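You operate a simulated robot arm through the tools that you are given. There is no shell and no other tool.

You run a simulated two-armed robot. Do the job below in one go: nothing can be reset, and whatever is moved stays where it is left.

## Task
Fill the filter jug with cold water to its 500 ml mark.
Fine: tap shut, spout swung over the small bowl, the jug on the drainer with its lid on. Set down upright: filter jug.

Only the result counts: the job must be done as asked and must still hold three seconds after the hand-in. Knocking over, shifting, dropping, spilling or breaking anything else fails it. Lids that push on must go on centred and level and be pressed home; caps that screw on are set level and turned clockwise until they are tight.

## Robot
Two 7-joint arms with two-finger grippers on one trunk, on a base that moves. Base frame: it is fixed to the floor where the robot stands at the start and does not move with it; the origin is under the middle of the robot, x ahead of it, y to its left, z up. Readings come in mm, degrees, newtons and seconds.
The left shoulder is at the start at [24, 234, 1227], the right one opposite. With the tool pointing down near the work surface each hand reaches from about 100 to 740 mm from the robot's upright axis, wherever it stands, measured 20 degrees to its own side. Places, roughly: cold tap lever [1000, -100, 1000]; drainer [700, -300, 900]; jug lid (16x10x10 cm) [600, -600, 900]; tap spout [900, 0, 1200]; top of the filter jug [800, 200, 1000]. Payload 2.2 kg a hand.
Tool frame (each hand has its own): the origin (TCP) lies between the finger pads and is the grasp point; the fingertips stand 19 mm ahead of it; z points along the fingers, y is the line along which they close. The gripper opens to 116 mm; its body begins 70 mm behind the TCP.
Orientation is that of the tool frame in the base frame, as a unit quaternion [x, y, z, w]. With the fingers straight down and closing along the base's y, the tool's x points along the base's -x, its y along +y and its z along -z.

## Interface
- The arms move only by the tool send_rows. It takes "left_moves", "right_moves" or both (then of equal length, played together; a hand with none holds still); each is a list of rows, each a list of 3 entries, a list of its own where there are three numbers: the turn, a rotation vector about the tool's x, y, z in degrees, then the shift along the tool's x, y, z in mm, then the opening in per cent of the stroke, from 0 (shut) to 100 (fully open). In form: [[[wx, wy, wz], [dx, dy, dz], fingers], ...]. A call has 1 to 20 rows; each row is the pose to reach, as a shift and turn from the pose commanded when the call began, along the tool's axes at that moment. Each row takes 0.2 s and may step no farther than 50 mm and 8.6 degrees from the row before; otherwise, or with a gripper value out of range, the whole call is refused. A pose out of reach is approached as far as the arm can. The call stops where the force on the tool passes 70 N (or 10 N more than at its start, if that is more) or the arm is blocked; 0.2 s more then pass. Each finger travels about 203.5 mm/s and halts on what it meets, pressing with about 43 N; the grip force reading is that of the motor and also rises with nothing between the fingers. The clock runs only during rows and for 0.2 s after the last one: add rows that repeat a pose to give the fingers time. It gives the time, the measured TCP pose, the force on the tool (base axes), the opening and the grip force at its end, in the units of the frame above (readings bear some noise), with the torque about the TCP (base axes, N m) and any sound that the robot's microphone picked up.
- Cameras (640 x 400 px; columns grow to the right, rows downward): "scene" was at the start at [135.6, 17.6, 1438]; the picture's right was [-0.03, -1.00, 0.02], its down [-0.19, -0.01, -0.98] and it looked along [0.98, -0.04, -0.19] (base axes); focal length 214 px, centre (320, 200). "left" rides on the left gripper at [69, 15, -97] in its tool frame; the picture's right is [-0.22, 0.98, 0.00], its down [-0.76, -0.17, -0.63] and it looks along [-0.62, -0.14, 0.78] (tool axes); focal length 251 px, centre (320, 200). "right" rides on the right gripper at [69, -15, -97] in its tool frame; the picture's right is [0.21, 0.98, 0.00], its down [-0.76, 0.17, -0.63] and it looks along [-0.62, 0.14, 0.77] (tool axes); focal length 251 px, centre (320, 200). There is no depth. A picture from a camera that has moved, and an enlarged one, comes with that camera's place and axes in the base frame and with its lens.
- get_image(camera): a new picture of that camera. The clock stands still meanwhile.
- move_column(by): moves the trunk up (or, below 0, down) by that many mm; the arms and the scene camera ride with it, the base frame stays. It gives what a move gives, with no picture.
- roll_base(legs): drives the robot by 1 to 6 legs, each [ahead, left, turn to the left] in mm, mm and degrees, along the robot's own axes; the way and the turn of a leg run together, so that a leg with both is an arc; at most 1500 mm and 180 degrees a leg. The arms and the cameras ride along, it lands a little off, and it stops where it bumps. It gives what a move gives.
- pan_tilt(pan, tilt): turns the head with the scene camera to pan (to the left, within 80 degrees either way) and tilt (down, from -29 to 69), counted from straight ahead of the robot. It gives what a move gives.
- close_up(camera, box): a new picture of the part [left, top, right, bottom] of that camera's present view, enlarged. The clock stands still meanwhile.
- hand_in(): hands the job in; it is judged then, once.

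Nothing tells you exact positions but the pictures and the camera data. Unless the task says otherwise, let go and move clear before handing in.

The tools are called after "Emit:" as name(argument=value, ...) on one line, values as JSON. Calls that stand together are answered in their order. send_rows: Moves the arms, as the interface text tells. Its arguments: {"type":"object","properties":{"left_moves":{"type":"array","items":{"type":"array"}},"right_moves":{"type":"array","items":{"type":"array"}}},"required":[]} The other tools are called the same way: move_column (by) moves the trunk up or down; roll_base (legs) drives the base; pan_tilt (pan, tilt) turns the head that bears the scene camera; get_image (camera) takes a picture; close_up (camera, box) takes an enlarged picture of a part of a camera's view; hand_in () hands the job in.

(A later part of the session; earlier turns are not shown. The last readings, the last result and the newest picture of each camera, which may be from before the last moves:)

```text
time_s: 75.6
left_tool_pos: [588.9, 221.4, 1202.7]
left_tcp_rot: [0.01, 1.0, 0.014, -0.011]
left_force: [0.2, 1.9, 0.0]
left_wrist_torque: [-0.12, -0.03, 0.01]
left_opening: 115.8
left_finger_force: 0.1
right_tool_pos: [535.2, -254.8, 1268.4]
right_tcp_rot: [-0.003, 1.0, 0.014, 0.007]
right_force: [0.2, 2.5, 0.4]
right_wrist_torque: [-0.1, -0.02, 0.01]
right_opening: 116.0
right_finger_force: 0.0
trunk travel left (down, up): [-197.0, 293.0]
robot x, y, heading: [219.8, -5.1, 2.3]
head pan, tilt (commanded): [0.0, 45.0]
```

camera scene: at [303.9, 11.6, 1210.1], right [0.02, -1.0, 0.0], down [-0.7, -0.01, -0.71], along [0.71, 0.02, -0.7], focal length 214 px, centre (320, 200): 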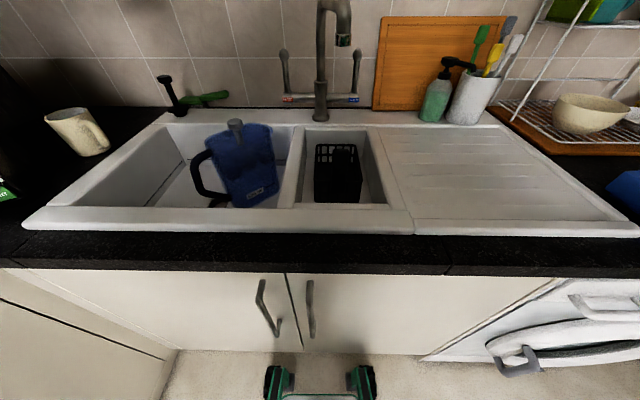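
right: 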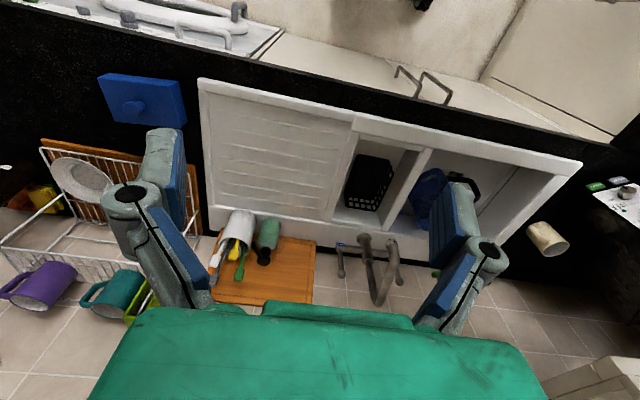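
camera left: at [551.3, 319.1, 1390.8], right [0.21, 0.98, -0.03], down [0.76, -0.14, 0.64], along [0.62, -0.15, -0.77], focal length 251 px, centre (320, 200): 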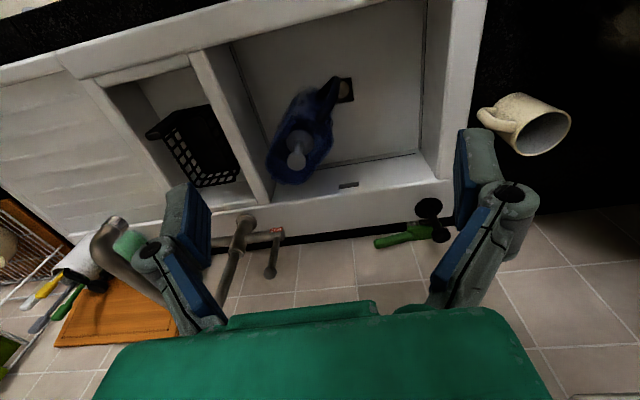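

Down to about ±30 mm. I'll continue draining, then check whether it stays quiet when simply holding.

Emit:
roll_base(legs=[[0, 0, 0]])

Emit:
roll_base(legs=[[0, 0, 0]])

Emit:
roll_base(legs=[[0, 0, 0]])

Emit:
roll_base(legs=[[0, 0, 0]])

Emit:
roll_base(legs=[[0, 0, 0]])

Emit:
roll_base(legs=[[0, 0, 0]])

Emit:
pan_tilt(pan=0, tilt=45)

Emit:
pan_tilt(pan=0, tilt=45)

Emit:
pan_tilt(pan=0, tilt=45)

Emit:
pan_tilt(pan=0, tilt=45)

Emit:
pan_tilt(pan=0, tilt=45)

Emit:
pan_tilt(pan=0, tilt=45)

```text
time_s: 76.3
left_tool_pos: [591.3, 203.0, 1203.3]
left_tcp_rot: [0.011, 1.0, 0.02, -0.013]
left_force: [0.1, 0.5, -0.7]
left_wrist_torque: [-0.07, 0.04, 0.0]
left_opening: 115.9
left_finger_force: 0.0
right_tool_pos: [537.6, -275.6, 1264.4]
right_tcp_rot: [-0.002, 1.0, 0.021, 0.006]
right_force: [-0.1, 0.5, -0.2]
right_wrist_torque: [-0.07, 0.02, 0.02]
right_opening: 116.0
right_finger_force: 0.0
trunk travel left (down, up): [-197.0, 293.0]
robot x, y, heading: [215.8, -8.8, 1.8]
head pan, tilt (commanded): [0.0, 45.0]
```

```text
time_s: 77.0
left_tool_pos: [591.1, 183.5, 1205.1]
left_tcp_rot: [0.011, 0.999, 0.028, -0.017]
left_force: [0.5, -0.4, -0.6]
left_wrist_torque: [0.12, 0.02, -0.03]
left_opening: 116.0
left_finger_force: 0.1
right_tool_pos: [536.4, -296.2, 1263.6]
right_tcp_rot: [-0.001, 1.0, 0.028, 0.007]
right_force: [-0.2, -1.6, 0.0]
right_wrist_torque: [0.08, -0.01, -0.01]
right_opening: 116.0
right_finger_force: 0.0
trunk travel left (down, up): [-197.0, 293.0]
robot x, y, heading: [217.7, -13.3, 1.6]
head pan, tilt (commanded): [0.0, 45.0]
```

```text
time_s: 77.7
left_tool_pos: [589.7, 178.9, 1201.8]
left_tcp_rot: [0.013, 0.999, 0.028, -0.018]
left_force: [0.5, -0.6, -0.9]
left_wrist_torque: [0.04, -0.01, -0.01]
left_opening: 116.0
left_finger_force: 0.0
right_tool_pos: [535.2, -301.6, 1263.9]
right_tcp_rot: [0.0, 1.0, 0.029, 0.007]
right_force: [0.9, -0.5, 0.5]
right_wrist_torque: [0.05, 0.02, 0.01]
right_opening: 116.0
right_finger_force: 0.1
trunk travel left (down, up): [-197.0, 293.0]
robot x, y, heading: [222.0, -16.7, 2.0]
head pan, tilt (commanded): [0.0, 45.0]
```

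```text
time_s: 78.4
left_tool_pos: [587.6, 190.2, 1200.2]
left_tcp_rot: [0.013, 1.0, 0.022, -0.017]
left_force: [-0.3, -1.1, -0.3]
left_wrist_torque: [0.08, 0.0, -0.01]
left_opening: 115.9
left_finger_force: 0.1
right_tool_pos: [530.0, -288.8, 1267.9]
right_tcp_rot: [0.001, 1.0, 0.023, 0.009]
right_force: [0.1, -0.4, -0.1]
right_wrist_torque: [0.04, -0.04, -0.03]
right_opening: 116.0
right_finger_force: 0.1
trunk travel left (down, up): [-197.0, 293.0]
robot x, y, heading: [219.8, -20.4, 2.2]
head pan, tilt (commanded): [0.0, 45.0]
```

```text
time_s: 79.1
left_tool_pos: [585.5, 205.3, 1197.0]
left_tcp_rot: [0.013, 1.0, 0.015, -0.019]
left_force: [-0.1, 0.2, 0.5]
left_wrist_torque: [-0.05, 0.02, 0.03]
left_opening: 115.9
left_finger_force: 0.0
right_tool_pos: [530.6, -271.9, 1271.6]
right_tcp_rot: [0.0, 1.0, 0.017, 0.01]
right_force: [0.2, 0.0, 0.7]
right_wrist_torque: [-0.06, -0.01, -0.04]
right_opening: 116.1
right_finger_force: 0.0
trunk travel left (down, up): [-197.0, 293.0]
robot x, y, heading: [219.7, -19.0, 1.7]
head pan, tilt (commanded): [0.0, 45.0]
```

```text
time_s: 79.8
left_tool_pos: [584.1, 210.2, 1196.2]
left_tcp_rot: [0.011, 1.0, 0.014, -0.021]
left_force: [-0.3, 1.1, -0.5]
left_wrist_torque: [-0.1, 0.0, 0.0]
left_opening: 116.1
left_finger_force: 0.0
right_tool_pos: [527.3, -268.2, 1271.4]
right_tcp_rot: [-0.002, 1.0, 0.016, 0.01]
right_force: [-0.7, 0.6, -0.4]
right_wrist_torque: [-0.03, -0.04, 0.01]
right_opening: 116.3
right_finger_force: 0.0
trunk travel left (down, up): [-197.0, 293.0]
robot x, y, heading: [218.3, -18.0, 2.0]
head pan, tilt (commanded): [0.0, 45.0]
```

```text
time_s: 80.4
left_tool_pos: [585.4, 192.0, 1197.0]
left_tcp_rot: [0.011, 0.999, 0.022, -0.024]
left_force: [-0.5, 0.0, 0.2]
left_wrist_torque: [0.01, 0.01, -0.02]
left_opening: 115.9
left_finger_force: 0.1
right_tool_pos: [526.7, -286.0, 1267.8]
right_tcp_rot: [-0.002, 1.0, 0.025, 0.011]
right_force: [-0.9, -0.4, 0.1]
right_wrist_torque: [0.01, 0.0, 0.02]
right_opening: 115.7
right_finger_force: 0.0
trunk travel left (down, up): [-197.0, 293.0]
robot x, y, heading: [214.3, -12.3, 1.7]
head pan, tilt (commanded): [0.0, 45.0]
```

```text
time_s: 81.0
left_tool_pos: [583.6, 184.2, 1200.3]
left_tcp_rot: [0.012, 0.999, 0.024, -0.022]
left_force: [1.0, -0.8, -0.5]
left_wrist_torque: [0.05, 0.0, 0.01]
left_opening: 115.8
left_finger_force: 0.1
right_tool_pos: [526.4, -294.8, 1267.6]
right_tcp_rot: [-0.002, 1.0, 0.026, 0.011]
right_force: [-0.2, -0.5, -0.4]
right_wrist_torque: [0.04, 0.0, 0.02]
right_opening: 115.7
right_finger_force: 0.0
trunk travel left (down, up): [-197.0, 293.0]
robot x, y, heading: [218.0, -17.1, 2.2]
head pan, tilt (commanded): [0.0, 45.0]
```

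```text
time_s: 81.6
left_tool_pos: [584.0, 208.6, 1195.9]
left_tcp_rot: [0.011, 1.0, 0.016, -0.021]
left_force: [0.0, 0.8, -0.1]
left_wrist_torque: [-0.05, 0.01, -0.01]
left_opening: 115.8
left_finger_force: 0.1
right_tool_pos: [525.2, -270.4, 1270.0]
right_tcp_rot: [-0.002, 1.0, 0.017, 0.012]
right_force: [0.2, 0.3, 0.3]
right_wrist_torque: [-0.07, -0.01, 0.02]
right_opening: 115.9
right_finger_force: 0.1
trunk travel left (down, up): [-197.0, 293.0]
robot x, y, heading: [219.2, -13.7, 2.0]
head pan, tilt (commanded): [0.0, 45.0]
```

```text
time_s: 82.2
left_tool_pos: [584.9, 201.4, 1195.0]
left_tcp_rot: [0.01, 0.999, 0.019, -0.025]
left_force: [0.1, 1.0, 0.0]
left_wrist_torque: [-0.02, 0.0, 0.0]
left_opening: 115.9
left_finger_force: 0.1
right_tool_pos: [525.1, -275.9, 1269.9]
right_tcp_rot: [-0.002, 1.0, 0.02, 0.012]
right_force: [-0.6, 0.6, 0.1]
right_wrist_torque: [-0.04, 0.01, 0.03]
right_opening: 116.0
right_finger_force: 0.0
trunk travel left (down, up): [-197.0, 293.0]
robot x, y, heading: [215.9, -14.9, 1.9]
head pan, tilt (commanded): [0.0, 45.0]
```

```text
time_s: 82.8
left_tool_pos: [585.6, 184.4, 1199.4]
left_tcp_rot: [0.012, 0.999, 0.025, -0.022]
left_force: [0.1, -1.1, -0.2]
left_wrist_torque: [0.12, 0.0, 0.0]
left_opening: 116.2
left_finger_force: 0.0
right_tool_pos: [527.3, -295.4, 1266.7]
right_tcp_rot: [-0.001, 1.0, 0.026, 0.011]
right_force: [0.2, -0.7, 0.2]
right_wrist_torque: [0.05, 0.03, -0.03]
right_opening: 115.8
right_finger_force: 0.1
trunk travel left (down, up): [-197.0, 293.0]
robot x, y, heading: [218.1, -16.9, 1.8]
head pan, tilt (commanded): [0.0, 45.0]
```

```text
time_s: 83.4
left_tool_pos: [583.2, 198.5, 1196.9]
left_tcp_rot: [0.012, 1.0, 0.02, -0.021]
left_force: [0.4, 0.0, 0.3]
left_wrist_torque: [-0.04, -0.01, 0.02]
left_opening: 116.1
left_finger_force: 0.1
right_tool_pos: [525.8, -278.2, 1269.7]
right_tcp_rot: [-0.001, 1.0, 0.02, 0.011]
right_force: [-0.2, 0.3, 0.0]
right_wrist_torque: [-0.03, -0.01, 0.03]
right_opening: 116.1
right_finger_force: 0.0
trunk travel left (down, up): [-197.0, 293.0]
robot x, y, heading: [214.4, -13.4, 2.0]
head pan, tilt (commanded): [0.0, 45.0]
```

The sway is now only about ±13 mm, and zero-length legs work as a damper. The left hand camera should look right at the jug from here, so I'll take pictures.

Emit:
get_image(camera="left")

Emit:
get_image(camera="scene")

Emit:
get_image(camera="right")

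```text
taken
camera left: at [520.6, 212.4, 1298.3], right [0.24, 0.97, 0.03], down [0.78, -0.21, 0.59], along [0.58, -0.12, -0.81], focal length 251 px, centre (320, 200)
```

left: 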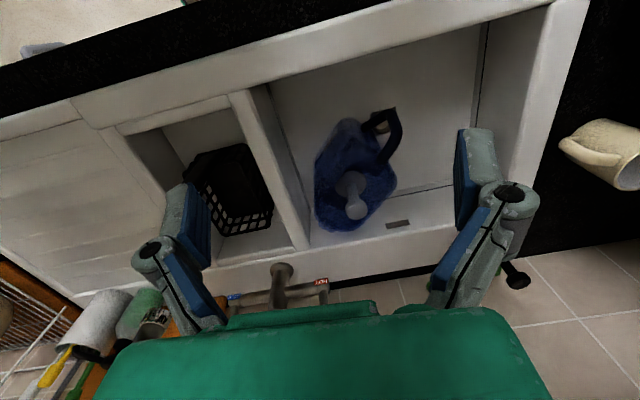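

```text
taken
camera scene: at [339.6, -7.0, 1206.7], right [0.03, -1.0, 0.0], down [-0.71, -0.03, -0.71], along [0.71, 0.02, -0.71], focal length 214 px, centre (320, 200)
```

scene: 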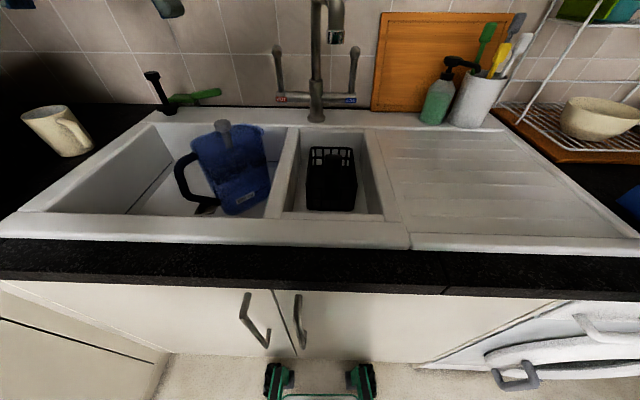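

```text
taken
camera right: at [454.3, -298.8, 1364.7], right [-0.22, 0.98, 0.04], down [0.74, 0.14, 0.66], along [0.64, 0.17, -0.75], focal length 251 px, centre (320, 200)
```

right: 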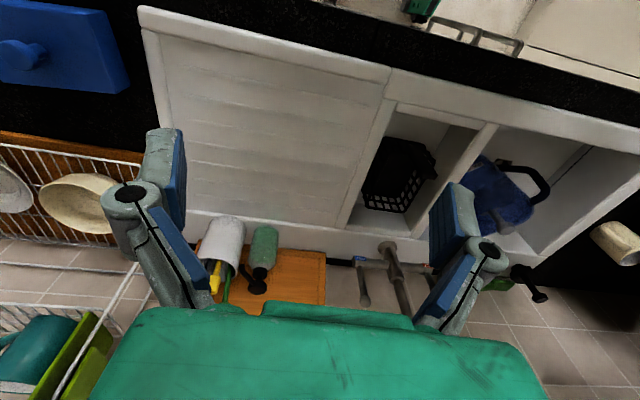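

I'll zoom in on the jug from the left, right and head cameras to measure its rim, knob, and handle.

Emit:
close_up(camera="left", box=[290, 90, 420, 250])

Emit:
close_up(camera="right", box=[430, 130, 570, 250])

Emit:
close_up(camera="scene", box=[150, 100, 300, 230])

```text
2.50 times, centred on (355, 170) of left
camera zoom: at [520.6, 212.4, 1298.3], right [0.24, 0.97, 0.03], down [0.78, -0.21, 0.59], along [0.58, -0.12, -0.81], focal length 629 px, centre (232, 275)
```

zoom: 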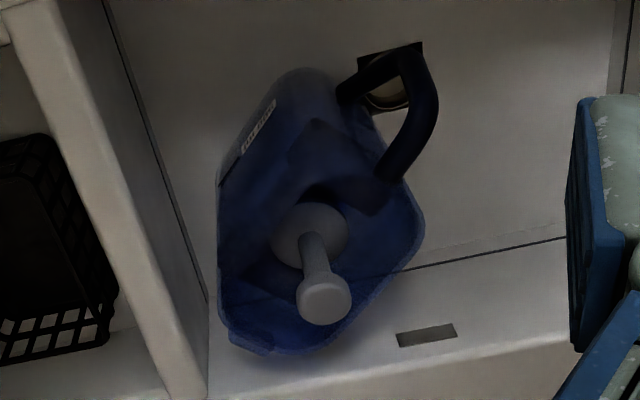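

```text
3.33 times, centred on (500, 190) of right
camera zoom: at [454.3, -298.8, 1364.7], right [-0.22, 0.98, 0.04], down [0.74, 0.14, 0.66], along [0.64, 0.17, -0.75], focal length 838 px, centre (-280, 233)
```

zoom: 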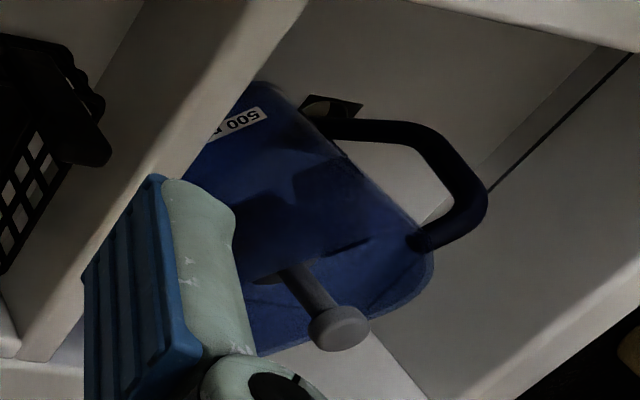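

```text
3.08 times, centred on (225, 165) of scene
camera zoom: at [339.6, -7.0, 1206.7], right [0.03, -1.0, 0.0], down [-0.71, -0.03, -0.71], along [0.71, 0.02, -0.71], focal length 660 px, centre (612, 308)
```

zoom: 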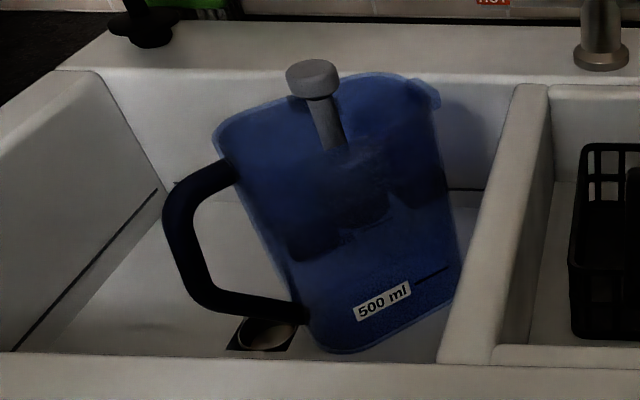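

The jug's opening is about 156 x 100 mm, centred near [787, 217, 952], with its long axis running from the handle (near left) to the spout lip (far right); swinging the tap spout about 54° left should put it over the opening. Now I'll look closely at the tap levers.

Emit:
close_up(camera="scene", box=[250, 0, 390, 130])

Emit:
close_up(camera="right", box=[320, 210, 440, 320])

Emit:
close_up(camera="left", box=[215, 245, 345, 320])

Emit:
close_up(camera="right", box=[0, 0, 140, 110])

```text
3.08 times, centred on (320, 65) of scene
camera zoom: at [339.6, -7.0, 1206.7], right [0.03, -1.0, 0.0], down [-0.71, -0.03, -0.71], along [0.71, 0.02, -0.71], focal length 660 px, centre (320, 615)
```

zoom: 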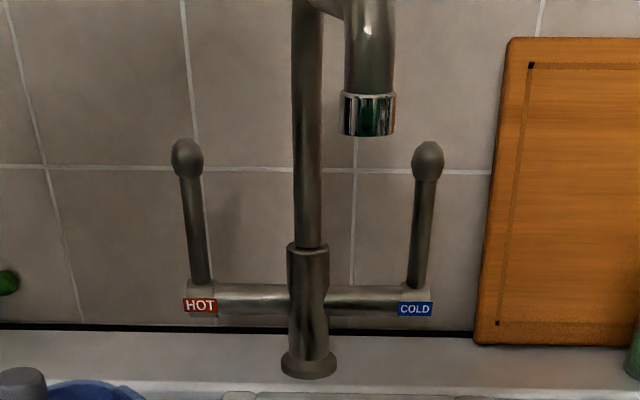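

```text
3.64 times, centred on (380, 265) of right
camera zoom: at [454.3, -298.8, 1364.7], right [-0.22, 0.98, 0.04], down [0.74, 0.14, 0.66], along [0.64, 0.17, -0.75], focal length 914 px, centre (102, -36)
```

zoom: 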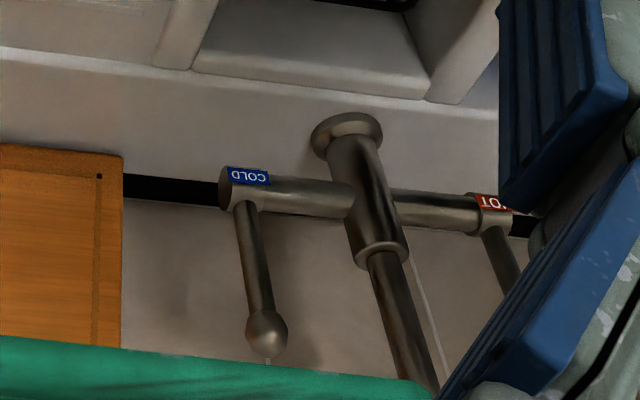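

```text
4.92 times, centred on (280, 282) of left
camera zoom: at [520.6, 212.4, 1298.3], right [0.24, 0.97, 0.03], down [0.78, -0.21, 0.59], along [0.58, -0.12, -0.81], focal length 1238 px, centre (517, -206)
```

zoom: 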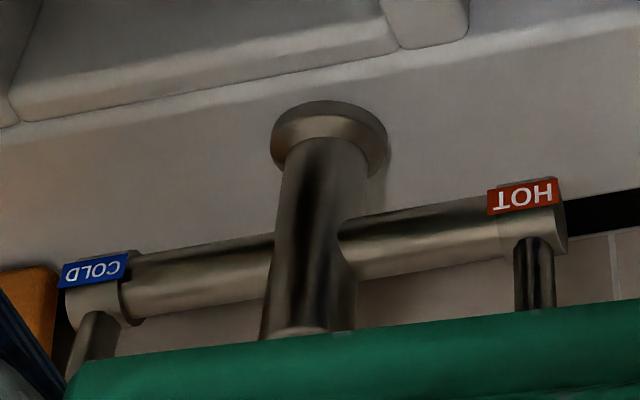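

```text
3.64 times, centred on (70, 55) of right
camera zoom: at [454.3, -298.8, 1364.7], right [-0.22, 0.98, 0.04], down [0.74, 0.14, 0.66], along [0.64, 0.17, -0.75], focal length 914 px, centre (1229, 727)
```

zoom: 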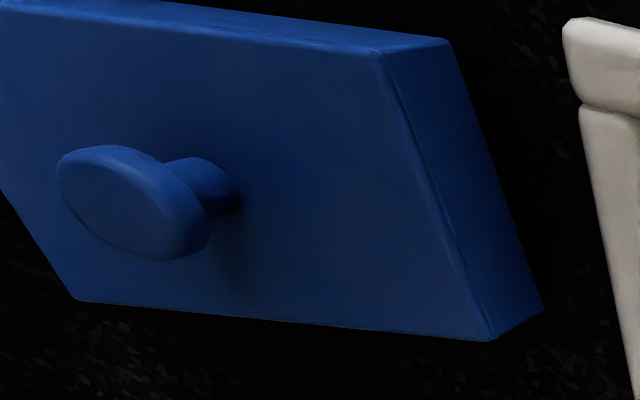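

The cold lever's ball is at about [964, -70, 1096] with its pivot near z = 990, the tap axis at about [967, 22]. I'll drain the sway a little more before moving the left hand to the spout.

Emit:
roll_base(legs=[[0, 0, 0]])

Emit:
roll_base(legs=[[0, 0, 0]])

Emit:
roll_base(legs=[[0, 0, 0]])

Emit:
pan_tilt(pan=0, tilt=40)

Emit:
pan_tilt(pan=0, tilt=40)

Emit:
pan_tilt(pan=0, tilt=40)

```text
time_s: 84.1
left_tool_pos: [584.7, 205.5, 1196.9]
left_tcp_rot: [0.012, 1.0, 0.017, -0.024]
left_force: [-0.3, 0.0, 0.5]
left_wrist_torque: [-0.02, 0.03, -0.04]
left_opening: 115.9
left_finger_force: 0.1
right_tool_pos: [524.9, -272.8, 1270.7]
right_tcp_rot: [-0.002, 1.0, 0.019, 0.012]
right_force: [0.6, 0.4, 0.5]
right_wrist_torque: [-0.02, 0.01, 0.01]
right_opening: 115.9
right_finger_force: 0.0
trunk travel left (down, up): [-197.0, 293.0]
robot x, y, heading: [217.5, -15.2, 1.9]
head pan, tilt (commanded): [0.0, 45.0]
```

```text
time_s: 84.8
left_tool_pos: [584.2, 202.6, 1195.1]
left_tcp_rot: [0.011, 0.999, 0.019, -0.025]
left_force: [0.0, 0.8, -0.8]
left_wrist_torque: [-0.01, 0.01, 0.07]
left_opening: 116.1
left_finger_force: 0.0
right_tool_pos: [523.7, -275.9, 1269.7]
right_tcp_rot: [-0.003, 1.0, 0.02, 0.012]
right_force: [-0.6, 0.6, -0.2]
right_wrist_torque: [-0.02, -0.01, 0.03]
right_opening: 115.8
right_finger_force: 0.0
trunk travel left (down, up): [-197.0, 293.0]
robot x, y, heading: [216.6, -11.5, 1.7]
head pan, tilt (commanded): [0.0, 45.0]
```

```text
time_s: 85.5
left_tool_pos: [582.6, 200.4, 1195.3]
left_tcp_rot: [0.012, 0.999, 0.02, -0.027]
left_force: [-0.1, 0.1, 0.1]
left_wrist_torque: [0.03, -0.01, 0.04]
left_opening: 115.9
left_finger_force: 0.0
right_tool_pos: [523.3, -278.8, 1268.8]
right_tcp_rot: [-0.002, 1.0, 0.022, 0.013]
right_force: [0.7, -0.1, -0.3]
right_wrist_torque: [-0.02, -0.01, 0.03]
right_opening: 116.1
right_finger_force: 0.1
trunk travel left (down, up): [-197.0, 293.0]
robot x, y, heading: [219.0, -10.6, 2.1]
head pan, tilt (commanded): [0.0, 45.0]
```

```text
time_s: 86.2
left_tool_pos: [581.5, 200.2, 1193.2]
left_tcp_rot: [0.011, 0.999, 0.018, -0.028]
left_force: [0.1, -0.4, -0.4]
left_wrist_torque: [0.0, 0.0, 0.0]
left_opening: 116.1
left_finger_force: 0.0
right_tool_pos: [519.9, -277.5, 1271.3]
right_tcp_rot: [-0.002, 1.0, 0.02, 0.014]
right_force: [-0.1, -1.1, -0.6]
right_wrist_torque: [0.01, -0.02, 0.0]
right_opening: 116.1
right_finger_force: 0.0
trunk travel left (down, up): [-197.0, 293.0]
robot x, y, heading: [217.4, -14.0, 1.8]
head pan, tilt (commanded): [0.0, 40.0]
```

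```text
time_s: 86.8
left_tool_pos: [582.7, 202.0, 1193.2]
left_tcp_rot: [0.011, 0.999, 0.019, -0.028]
left_force: [0.0, -0.1, -0.8]
left_wrist_torque: [0.01, -0.03, 0.02]
left_opening: 115.9
left_finger_force: 0.1
right_tool_pos: [521.2, -275.2, 1271.4]
right_tcp_rot: [-0.003, 1.0, 0.021, 0.014]
right_force: [0.4, 0.3, 0.2]
right_wrist_torque: [-0.01, -0.02, -0.01]
right_opening: 116.2
right_finger_force: 0.0
trunk travel left (down, up): [-197.0, 293.0]
robot x, y, heading: [215.2, -10.7, 1.8]
head pan, tilt (commanded): [0.0, 40.0]
```

```text
time_s: 87.4
left_tool_pos: [581.4, 202.1, 1192.7]
left_tcp_rot: [0.011, 0.999, 0.019, -0.029]
left_force: [-0.4, 0.0, 0.1]
left_wrist_torque: [-0.01, 0.0, -0.01]
left_opening: 116.1
left_finger_force: 0.1
right_tool_pos: [520.5, -276.4, 1270.7]
right_tcp_rot: [-0.003, 1.0, 0.021, 0.014]
right_force: [0.5, 0.7, -0.8]
right_wrist_torque: [0.0, -0.01, 0.03]
right_opening: 116.0
right_finger_force: 0.0
trunk travel left (down, up): [-197.0, 293.0]
robot x, y, heading: [215.9, -11.4, 2.0]
head pan, tilt (commanded): [0.0, 40.0]
```

The robot is now practically still (under ±2 mm). I'll move the left hand slowly and smoothly to a spot in front of the spout, tilting the fingers 45° forward, partly closed.

Emit:
send_rows(left_moves=[[[0, -0.06, 0], [-0.1, -0.3, 0], 60], [[0.02, -0.41, 0], [-0.6, -1.9, 0.1], 60], [[0.06, -1.28, 0], [-1.7, -5.8, 0.2], 60], [[0.13, -2.8, 0], [-3.7, -12.6, 0.4], 60], [[0.23, -5.0, 0], [-6.7, -22.6, 0.6], 60], [[0.36, -7.88, 0], [-10.5, -35.6, 1.0], 60], [[0.52, -11.36, 0], [-15.2, -51.3, 1.4], 60], [[0.7, -15.33, 0], [-20.5, -69.2, 1.9], 60], [[0.9, -19.65, 0], [-26.3, -88.7, 2.5], 60], [[1.1, -24.15, 0], [-32.3, -109, 3.1], 60], [[1.3, -28.65, 0], [-38.3, -129.4, 3.6], 60], [[1.5, -32.97, 0], [-44.1, -148.9, 4.2], 60], [[1.68, -36.94, 0], [-49.4, -166.8, 4.7], 60], [[1.84, -40.42, 0], [-54.1, -182.5, 5.1], 60], [[1.97, -43.3, 0], [-57.9, -195.5, 5.5], 60], [[2.07, -45.5, 0], [-60.9, -205.5, 5.7], 60], [[2.14, -47.0, 0], [-62.9, -212.3, 5.9], 60], [[2.18, -47.9, 0], [-64, -216.2, 6], 60], [[2.2, -48.24, 0], [-64.5, -217.8, 6.1], 60], [[2.2, -48.3, 0], [-64.6, -218.1, 6.1], 60]])

Emit:
get_image(camera="scene")

Emit:
get_image(camera="left")

```text
time_s: 91.8
left_tool_pos: [664.0, 12.7, 1188.7]
left_tcp_rot: [-0.025, 0.921, -0.008, 0.389]
left_force: [-0.5, -0.1, -0.1]
left_wrist_torque: [0.02, -0.03, -0.02]
left_opening: 69.6
left_finger_force: 0.2
right_tool_pos: [518.8, -275.2, 1271.6]
right_tcp_rot: [-0.002, 1.0, 0.02, 0.015]
right_force: [-0.2, 0.4, 0.3]
right_wrist_torque: [0.02, -0.01, -0.01]
right_opening: 116.0
right_finger_force: 0.1
trunk travel left (down, up): [-197.0, 293.0]
robot x, y, heading: [218.5, -10.4, 2.0]
head pan, tilt (commanded): [0.0, 40.0]
stopped in row 20 (left hand): the arm was blocked; the commanded pose is now the measured one
```

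```text
taken
camera scene: at [339.2, -16.4, 1206.4], right [-0.02, -1.0, 0.0], down [-0.71, 0.02, -0.7], along [0.7, -0.02, -0.71], focal length 214 px, centre (320, 200)
```

scene: 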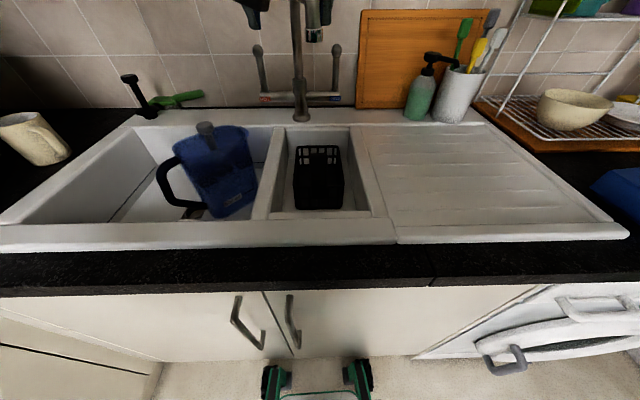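

```text
taken
camera left: at [547.0, 23.3, 1207.3], right [0.11, 0.99, 0.12], down [0.08, -0.13, 0.99], along [0.99, -0.1, -0.09], focal length 251 px, centre (320, 200)
```

left: 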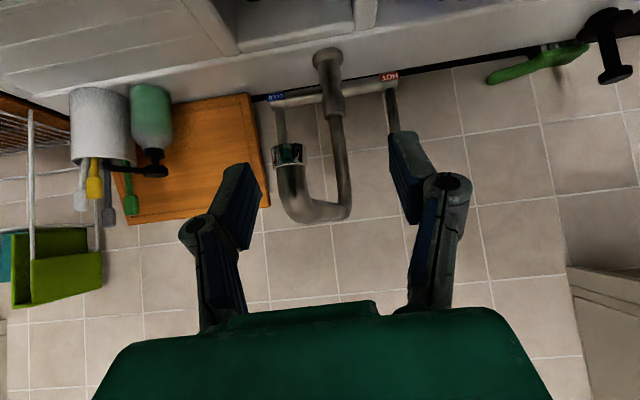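

No sway this time, and the hand camera clearly shows the spout tip slightly right of my fingers. I'll align sideways, then advance so the fingers straddle the vertical end of the spout near [736, -16, 1168].

Emit:
send_rows(left_moves=[[[0, 0, 0], [0.2, -0.5, 0.2], 60], [[0, 0, 0], [1.4, -2.9, 1.2], 60], [[0, 0, 0], [3.8, -7.8, 3.2], 60], [[0, 0, 0], [6.9, -14.2, 5.9], 60], [[0, 0, 0], [9.9, -20.6, 8.5], 60], [[0, 0, 0], [12.3, -25.5, 10.5], 60], [[0, 0, 0], [13.5, -28, 11.5], 60], [[0, 0, 0], [13.7, -28.4, 11.7], 60]])

Emit:
get_image(camera="left")

```text
time_s: 93.6
left_tool_pos: [673.2, -5.4, 1177.6]
left_tcp_rot: [-0.042, 0.92, -0.012, 0.39]
left_force: [0.1, 0.1, -0.5]
left_wrist_torque: [0.02, 0.0, 0.02]
left_opening: 69.7
left_finger_force: 0.0
right_tool_pos: [519.5, -275.9, 1271.3]
right_tcp_rot: [-0.003, 1.0, 0.02, 0.014]
right_force: [-1.2, 0.4, 0.2]
right_wrist_torque: [0.04, 0.0, 0.01]
right_opening: 116.0
right_finger_force: 0.0
trunk travel left (down, up): [-197.0, 293.0]
robot x, y, heading: [218.5, -9.6, 1.8]
head pan, tilt (commanded): [0.0, 40.0]
```

```text
taken
camera left: at [557.1, 2.3, 1195.7], right [0.08, 0.99, 0.1], down [0.08, -0.11, 0.99], along [0.99, -0.07, -0.09], focal length 251 px, centre (320, 200)
```

left: 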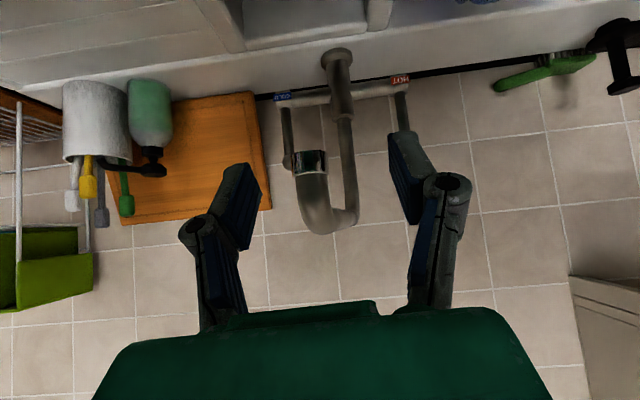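

The left arm lags when crossing so far right; letting the hand yaw to the right should be more natural for it. I'll advance onto the spout end with a 20° yaw to the right.

Emit:
send_rows(left_moves=[[[0.07, 0, 0.07], [-0.2, -0.1, 0.3], 60], [[0.5, 0, 0.5], [-1.3, -0.5, 1.8], 60], [[1.5, 0.1, 1.4], [-3.7, -1.5, 5.4], 60], [[3, 0.2, 2.9], [-7.5, -3, 10.9], 60], [[5, 0.4, 4.8], [-12.4, -5, 18], 60], [[7.1, 0.5, 7], [-18, -7.2, 26], 60], [[9.3, 0.7, 9.1], [-23.5, -9.4, 33.9], 60], [[11.3, 0.9, 11], [-28.4, -11.4, 41], 60], [[12.8, 1, 12.5], [-32.2, -12.9, 46.5], 60], [[13.8, 1.1, 13.4], [-34.6, -13.9, 50], 60], [[14.2, 1.1, 13.8], [-35.7, -14.3, 51.6], 60], [[14.3, 1.1, 13.9], [-35.9, -14.4, 51.9], 60]])

Emit:
get_image(camera="left")

Emit:
get_image(camera="scene")

```text
time_s: 96.2
left_tool_pos: [726.1, -31.7, 1158.6]
left_tcp_rot: [0.138, 0.914, -0.074, 0.375]
left_force: [0.2, 0.8, -0.7]
left_wrist_torque: [0.03, -0.01, -0.01]
left_opening: 69.8
left_finger_force: 0.0
right_tool_pos: [518.1, -276.1, 1271.7]
right_tcp_rot: [-0.002, 1.0, 0.02, 0.016]
right_force: [0.7, 0.1, 0.7]
right_wrist_torque: [-0.01, -0.02, -0.01]
right_opening: 116.1
right_finger_force: 0.1
trunk travel left (down, up): [-197.0, 293.0]
robot x, y, heading: [216.2, -13.3, 1.9]
head pan, tilt (commanded): [0.0, 40.0]
```

```text
taken
camera left: at [619.9, 20.0, 1177.8], right [0.45, 0.89, 0.12], down [0.04, -0.16, 0.99], along [0.89, -0.43, -0.11], focal length 251 px, centre (320, 200)
```

left: 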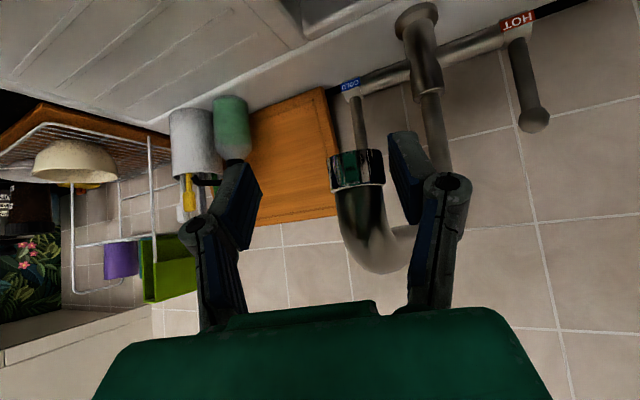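

```text
taken
camera scene: at [343.8, -11.9, 1214.0], right [0.03, -1.0, 0.0], down [-0.64, -0.02, -0.76], along [0.76, 0.03, -0.64], focal length 214 px, centre (320, 200)
```

scene: 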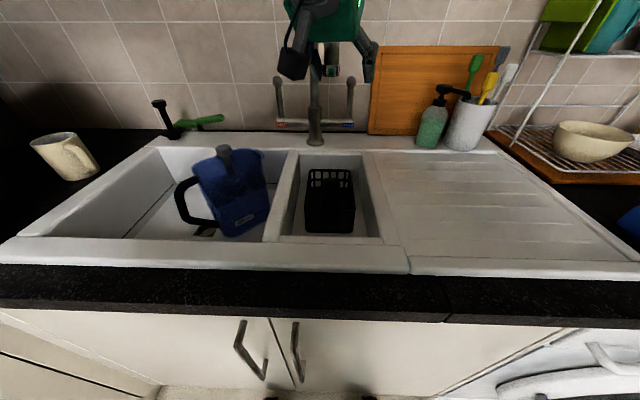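

The fingers now straddle the spout end, a bit off-centre. I'll centre on it and narrow the fingers to about 42 mm so they guide it loosely.

Emit:
send_rows(left_moves=[[[0, 0, 0], [-1.2, 1.9, 0], 60], [[0, 0, 0], [-3.9, 6.3, -0.1], 60], [[0, 0, 0], [-7.3, 11.7, -0.2], 60], [[0, 0, 0], [-10, 16.1, -0.3], 60], [[0, 0, 0], [-11.2, 18, -0.3], 60], [[0, 0, 0], [-11.2, 18, -0.3], 50], [[0, 0, 0], [-11.2, 18, -0.3], 44], [[0, 0, 0], [-11.2, 18, -0.3], 38], [[0, 0, 0], [-11.2, 18, -0.3], 36]])

Emit:
get_image(camera="left")

```text
time_s: 98.2
left_tool_pos: [739.1, -16.2, 1164.1]
left_tcp_rot: [0.138, 0.913, -0.074, 0.376]
left_force: [0.0, 0.3, 0.1]
left_wrist_torque: [0.0, 0.0, 0.02]
left_opening: 41.8
left_finger_force: 0.1
right_tool_pos: [518.3, -275.2, 1271.2]
right_tcp_rot: [-0.002, 1.0, 0.02, 0.015]
right_force: [0.0, -0.1, -0.3]
right_wrist_torque: [-0.01, 0.02, -0.04]
right_opening: 116.0
right_finger_force: 0.0
trunk travel left (down, up): [-197.0, 293.0]
robot x, y, heading: [219.8, -15.2, 2.0]
head pan, tilt (commanded): [0.0, 40.0]
```

```text
taken
camera left: at [632.2, 34.7, 1183.7], right [0.45, 0.89, 0.12], down [0.04, -0.16, 0.99], along [0.89, -0.43, -0.11], focal length 251 px, centre (320, 200)
```

left: 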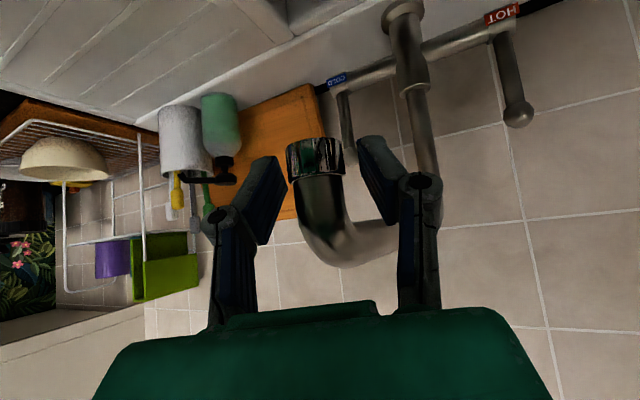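

The spout end is centred between the fingers. Now I'll swing it slowly to the left along its arc, first to about 20°.

Emit:
send_rows(left_moves=[[[0.02, 0, 0.02], [0.1, 0.3, -0.1], 36], [[0.11, 0, 0.11], [0.6, 1.7, -0.7], 36], [[0.34, 0, 0.35], [1.8, 5.3, -2.0], 36], [[0.73, 0, 0.73], [3.6, 11.2, -4.1], 36], [[1.26, 0.1, 1.27], [6.0, 19.6, -6.9], 36], [[1.94, 0.1, 1.95], [8.7, 30.5, -10.1], 36], [[2.71, 0.1, 2.72], [11.3, 43.0, -13.2], 36], [[3.53, 0.2, 3.55], [13.5, 56.6, -15.9], 36], [[4.35, 0.2, 4.37], [15.0, 70.3, -18.1], 36], [[5.12, 0.2, 5.14], [16.0, 83.3, -19.7], 36], [[5.8, 0.3, 5.82], [16.4, 94.9, -20.6], 36], [[6.33, 0.3, 6.36], [16.4, 104.1, -21.1], 36], [[6.72, 0.3, 6.74], [16.3, 110.7, -21.2], 36], [[6.95, 0.3, 6.98], [16.2, 114.6, -21.3], 36], [[7.04, 0.3, 7.07], [16.1, 116.3, -21.3], 36], [[7.06, 0.3, 7.09], [16.1, 116.6, -21.3], 36]])

Emit:
get_image(camera="left")

Emit:
get_image(camera="scene")

```text
time_s: 101.6
left_tool_pos: [749.0, 103.6, 1164.9]
left_tcp_rot: [0.217, 0.898, -0.106, 0.367]
left_force: [-0.2, 0.4, 0.3]
left_wrist_torque: [0.02, 0.02, -0.03]
left_opening: 42.1
left_finger_force: 0.4
right_tool_pos: [519.4, -276.1, 1272.3]
right_tcp_rot: [-0.002, 1.0, 0.02, 0.015]
right_force: [-0.5, 0.0, -0.1]
right_wrist_torque: [0.03, 0.01, 0.01]
right_opening: 116.1
right_finger_force: 0.0
trunk travel left (down, up): [-197.0, 293.0]
robot x, y, heading: [215.7, -10.7, 1.9]
head pan, tilt (commanded): [0.0, 40.0]
```

```text
taken
camera left: at [654.6, 171.9, 1185.2], right [0.59, 0.8, 0.12], down [0.01, -0.16, 0.99], along [0.81, -0.58, -0.11], focal length 251 px, centre (320, 200)
```

left: 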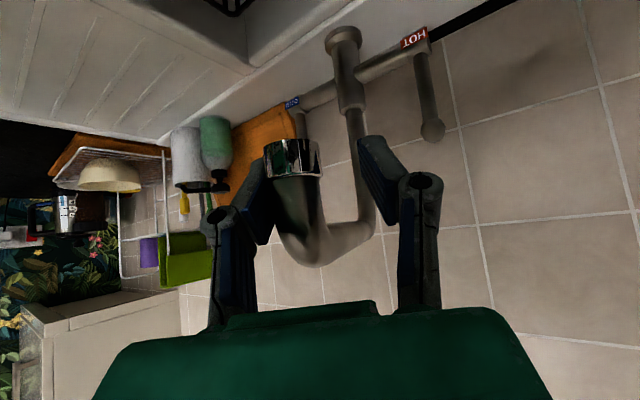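

```text
taken
camera scene: at [343.8, -10.9, 1213.9], right [0.03, -1.0, 0.0], down [-0.64, -0.02, -0.76], along [0.76, 0.03, -0.64], focal length 214 px, centre (320, 200)
```

scene: 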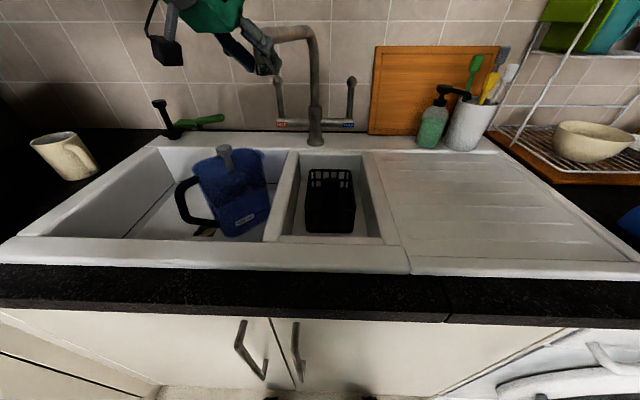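

The spout follows smoothly and the robot stays still. I'll continue the swing to about 47° so the outlet is over the jug's opening.

Emit:
send_rows(left_moves=[[[0.02, 0, 0.02], [0, 0.2, -0.1], 36], [[0.16, 0, 0.16], [0.2, 1.9, -0.3], 36], [[0.48, 0, 0.48], [0.5, 5.7, -0.7], 36], [[1.02, 0, 1.02], [0.9, 12.0, -1.4], 36], [[1.77, 0.1, 1.77], [1.3, 20.8, -2.2], 36], [[2.72, 0.1, 2.72], [1.4, 32.1, -2.8], 36], [[3.79, 0.2, 3.8], [1.0, 44.9, -3.0], 36], [[4.94, 0.2, 4.95], [0.2, 58.4, -2.7], 36], [[6.08, 0.3, 6.1], [-1.3, 71.8, -1.9], 36], [[7.15, 0.3, 7.18], [-3.2, 84.4, -0.6], 36], [[8.1, 0.4, 8.13], [-5.2, 95.4, 1.0], 36], [[8.85, 0.4, 8.88], [-7.1, 103.9, 2.5], 36], [[9.39, 0.4, 9.42], [-8.5, 110.0, 3.7], 36], [[9.71, 0.4, 9.74], [-9.5, 113.7, 4.5], 36], [[9.85, 0.4, 9.88], [-9.9, 115.2, 4.8], 36], [[9.87, 0.4, 9.9], [-10.0, 115.4, 4.9], 36]])

Emit:
get_image(camera="left")

Emit:
get_image(camera="scene")

Emit:
get_image(camera="right")

```text
time_s: 105.0
left_tool_pos: [812.1, 199.9, 1164.7]
left_tcp_rot: [0.324, 0.865, -0.15, 0.353]
left_force: [-0.4, -0.4, -0.2]
left_wrist_torque: [-0.05, 0.02, 0.0]
left_opening: 42.0
left_finger_force: 0.1
right_tool_pos: [519.1, -274.3, 1272.0]
right_tcp_rot: [-0.003, 1.0, 0.019, 0.015]
right_force: [-0.5, 0.3, 0.6]
right_wrist_torque: [-0.01, 0.0, 0.0]
right_opening: 116.0
right_finger_force: 0.0
trunk travel left (down, up): [-197.0, 293.0]
robot x, y, heading: [215.1, -12.8, 1.8]
head pan, tilt (commanded): [0.0, 40.0]
```

```text
taken
camera left: at [736.8, 290.4, 1185.2], right [0.77, 0.63, 0.12], down [-0.03, -0.16, 0.99], along [0.64, -0.76, -0.11], focal length 251 px, centre (320, 200)
```

left: 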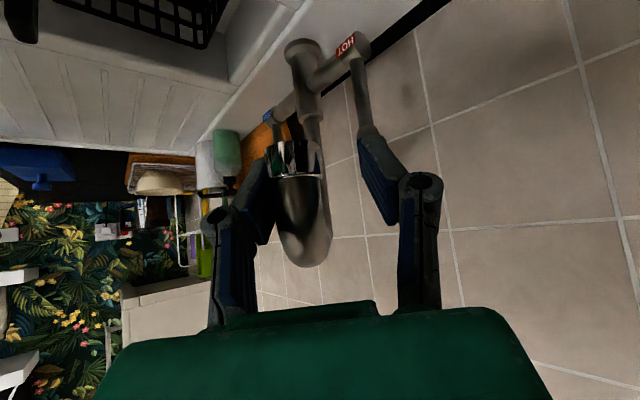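

```text
taken
camera scene: at [344.2, -9.8, 1213.9], right [0.03, -1.0, 0.0], down [-0.64, -0.02, -0.76], along [0.76, 0.03, -0.65], focal length 214 px, centre (320, 200)
```

scene: 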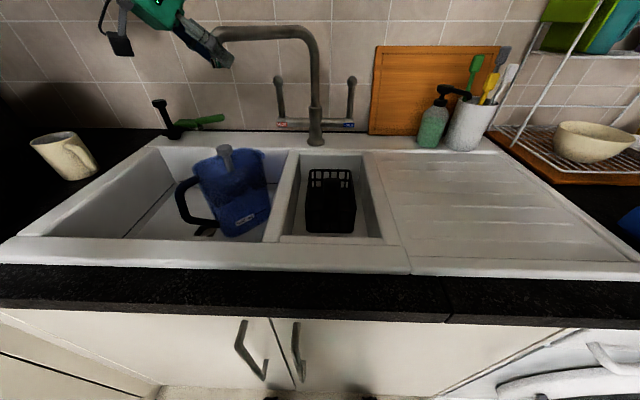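

```text
taken
camera right: at [446.4, -294.9, 1366.5], right [-0.22, 0.98, 0.03], down [0.74, 0.14, 0.66], along [0.64, 0.17, -0.75], focal length 251 px, centre (320, 200)
```

right: 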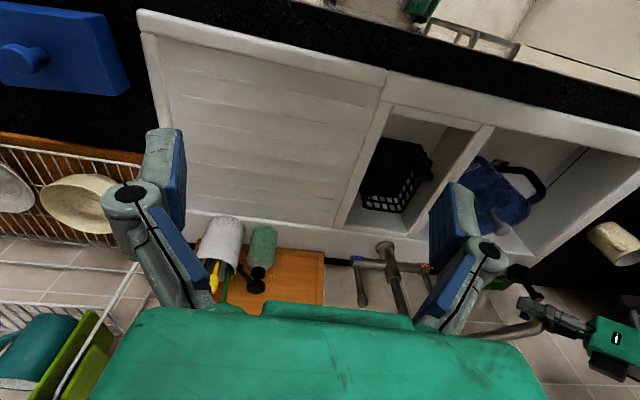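

The spout outlet is now at about [807, 190, 1150]. I'll zoom in to verify that it lies above the jug's opening.

Emit:
close_up(camera="scene", box=[170, 40, 300, 240])

Emit:
close_up(camera="scene", box=[180, 135, 280, 200])

Emit:
close_up(camera="right", box=[430, 140, 600, 360])

```text
2.00 times, centred on (235, 140) of scene
camera zoom: at [344.2, -9.8, 1213.9], right [0.03, -1.0, 0.0], down [-0.64, -0.02, -0.76], along [0.76, 0.03, -0.65], focal length 429 px, centre (490, 320)
```

zoom: 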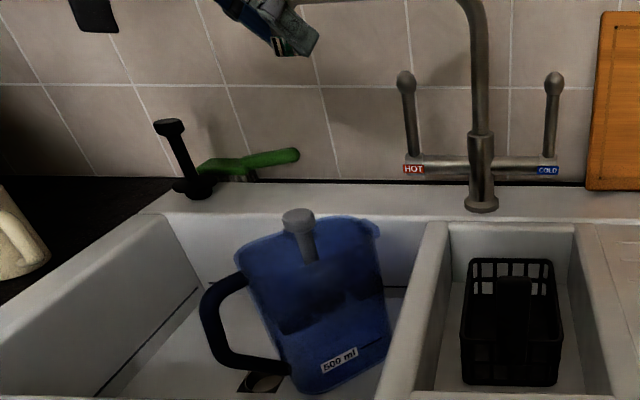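

```text
6.15 times, centred on (230, 168) of scene
camera zoom: at [344.2, -9.8, 1213.9], right [0.03, -1.0, 0.0], down [-0.64, -0.02, -0.76], along [0.76, 0.03, -0.65], focal length 1320 px, centre (874, 400)
```

zoom: 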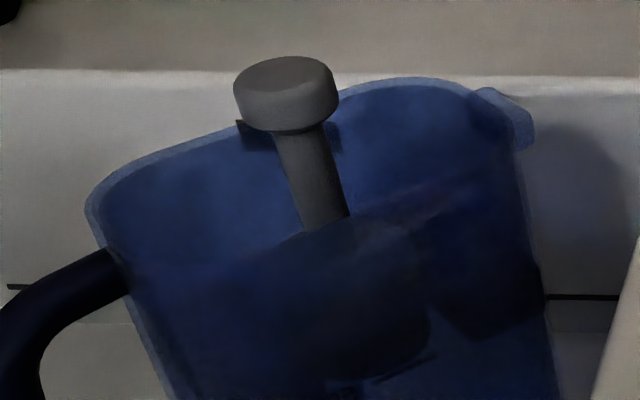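

```text
1.82 times, centred on (515, 250) of right
camera zoom: at [446.4, -294.9, 1366.5], right [-0.22, 0.98, 0.03], down [0.74, 0.14, 0.66], along [0.64, 0.17, -0.75], focal length 457 px, centre (-34, 109)
```

zoom: 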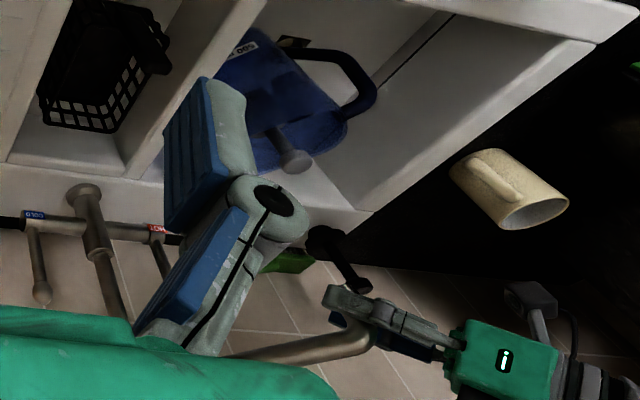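

The outlet is well over the opening. Next the right hand goes to the cold lever; I'll move it in two slow stages, tilting forward as the left hand did.

Emit:
send_rows(right_moves=[[[0, -0.03, 0], [-0.2, 0.1, 0.1], 80], [[0, -0.18, 0], [-1.3, 0.7, 0.4], 80], [[0, -0.57, -0.13], [-4, 2.1, 1.3], 80], [[-0.05, -1.24, -0.29], [-8.6, 4.5, 2.8], 80], [[-0.1, -2.2, -0.52], [-15.4, 8, 4.9], 80], [[-0.15, -3.5, -0.82], [-24.3, 12.6, 7.7], 80], [[-0.2, -5.06, -1.18], [-35.1, 18.2, 11.2], 80], [[-0.3, -6.8, -1.59], [-47.4, 24.6, 15.1], 80], [[-0.4, -8.75, -2.03], [-60.7, 31.5, 19.3], 80], [[-0.45, -10.75, -2.5], [-74.6, 38.7, 23.8], 80], [[-0.5, -12.75, -2.97], [-88.5, 45.9, 28.2], 80], [[-0.6, -14.7, -3.41], [-101.8, 52.8, 32.4], 80], [[-0.7, -16.4, -3.82], [-114.1, 59.2, 36.3], 80], [[-0.75, -18, -4.18], [-124.9, 64.8, 39.8], 80], [[-0.8, -19.3, -4.48], [-133.8, 69.4, 42.6], 80], [[-0.85, -20.3, -4.71], [-140.6, 72.9, 44.7], 80], [[-0.9, -20.9, -4.87], [-145.2, 75.3, 46.2], 80], [[-0.9, -21.3, -4.96], [-147.9, 76.7, 47.1], 80], [[-0.9, -21.5, -5], [-149, 77.3, 47.4], 80], [[-0.9, -21.5, -5], [-149.2, 77.4, 47.5], 80]])

```text
time_s: 109.2
left_tool_pos: [812.3, 202.0, 1166.5]
left_tcp_rot: [0.325, 0.865, -0.15, 0.353]
left_force: [-0.2, -0.3, 0.6]
left_wrist_torque: [0.02, -0.04, 0.01]
left_opening: 42.0
left_finger_force: 0.1
right_tool_pos: [668.4, -193.7, 1231.0]
right_tcp_rot: [-0.042, 0.978, 0.026, 0.201]
right_force: [-0.2, -0.1, 0.0]
right_wrist_torque: [0.01, -0.02, -0.02]
right_opening: 92.6
right_finger_force: 0.0
trunk travel left (down, up): [-197.0, 293.0]
robot x, y, heading: [212.3, -14.8, 2.0]
head pan, tilt (commanded): [0.0, 40.0]
```

Tracking is accurate. Second stage: bring the right hand to about [850, -95, 1150], facing the cold lever.

Emit:
send_rows(right_moves=[[[0, -0.03, 0], [-0.2, 0.1, 0.2], 70], [[0, -0.18, 0], [-1.2, 0.7, 1.3], 70], [[0, -0.57, -0.13], [-3.8, 2.1, 4], 70], [[-0.06, -1.25, -0.29], [-8.2, 4.6, 8.8], 70], [[-0.1, -2.24, -0.52], [-14.6, 8.2, 15.8], 65], [[-0.16, -3.52, -0.82], [-23.1, 12.9, 24.8], 65], [[-0.24, -5.08, -1.18], [-33.3, 18.5, 35.8], 60], [[-0.32, -6.86, -1.59], [-44.9, 25, 48.3], 60], [[-0.4, -8.79, -2.03], [-57.5, 32.1, 61.9], 60], [[-0.5, -10.8, -2.5], [-70.7, 39.4, 76.1], 60], [[-0.6, -12.8, -2.97], [-83.9, 46.7, 90.3], 60], [[-0.68, -14.74, -3.41], [-96.5, 53.8, 103.9], 60], [[-0.76, -16.5, -3.82], [-108.1, 60.3, 116.4], 60], [[-0.84, -18.1, -4.18], [-118.3, 65.9, 127.4], 60], [[-0.9, -19.4, -4.48], [-126.8, 70.6, 136.4], 60], [[-0.94, -20.35, -4.71], [-133.2, 74.2, 143.4], 60], [[-0.97, -21, -4.87], [-137.6, 76.7, 148.2], 60], [[-0.99, -21.4, -4.96], [-140.2, 78.1, 150.9], 60], [[-1, -21.6, -5], [-141.2, 78.7, 152], 60], [[-1, -21.6, -5], [-141.4, 78.8, 152.2], 60]])

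Emit:
get_image(camera="right")

Emit:
get_image(camera="scene")

```text
time_s: 113.4
left_tool_pos: [812.3, 201.0, 1165.7]
left_tcp_rot: [0.325, 0.865, -0.149, 0.353]
left_force: [-0.5, -0.3, -0.3]
left_wrist_torque: [-0.03, 0.0, 0.02]
left_opening: 42.0
left_finger_force: 0.1
right_tool_pos: [852.2, -94.0, 1151.4]
right_tcp_rot: [-0.08, 0.92, 0.034, 0.382]
right_force: [-0.1, -0.1, -0.4]
right_wrist_torque: [-0.02, -0.02, 0.01]
right_opening: 69.7
right_finger_force: 0.2
trunk travel left (down, up): [-197.0, 293.0]
robot x, y, heading: [216.6, -12.6, 1.6]
head pan, tilt (commanded): [0.0, 40.0]
```

```text
taken
camera right: at [738.2, -130.1, 1171.1], right [-0.32, 0.94, -0.15], down [0.06, 0.18, 0.98], along [0.95, 0.3, -0.11], focal length 251 px, centre (320, 200)
```

right: 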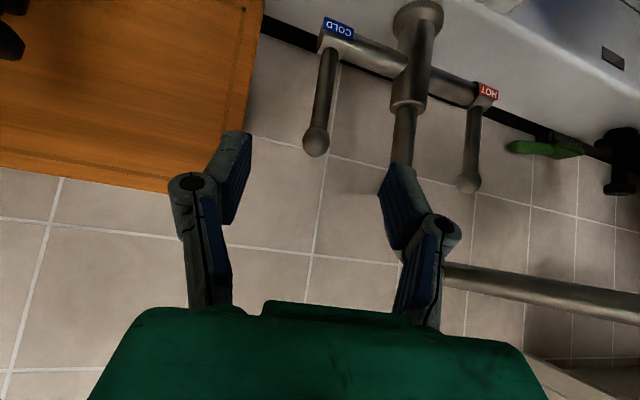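

```text
taken
camera scene: at [345.6, -8.3, 1213.8], right [0.03, -1.0, 0.0], down [-0.65, -0.02, -0.76], along [0.76, 0.03, -0.65], focal length 214 px, centre (320, 200)
```

scene: 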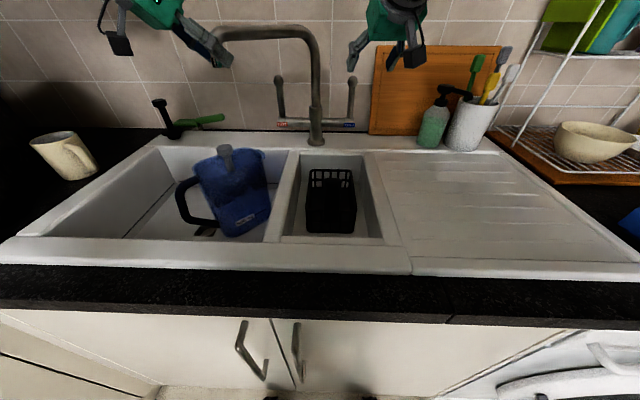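

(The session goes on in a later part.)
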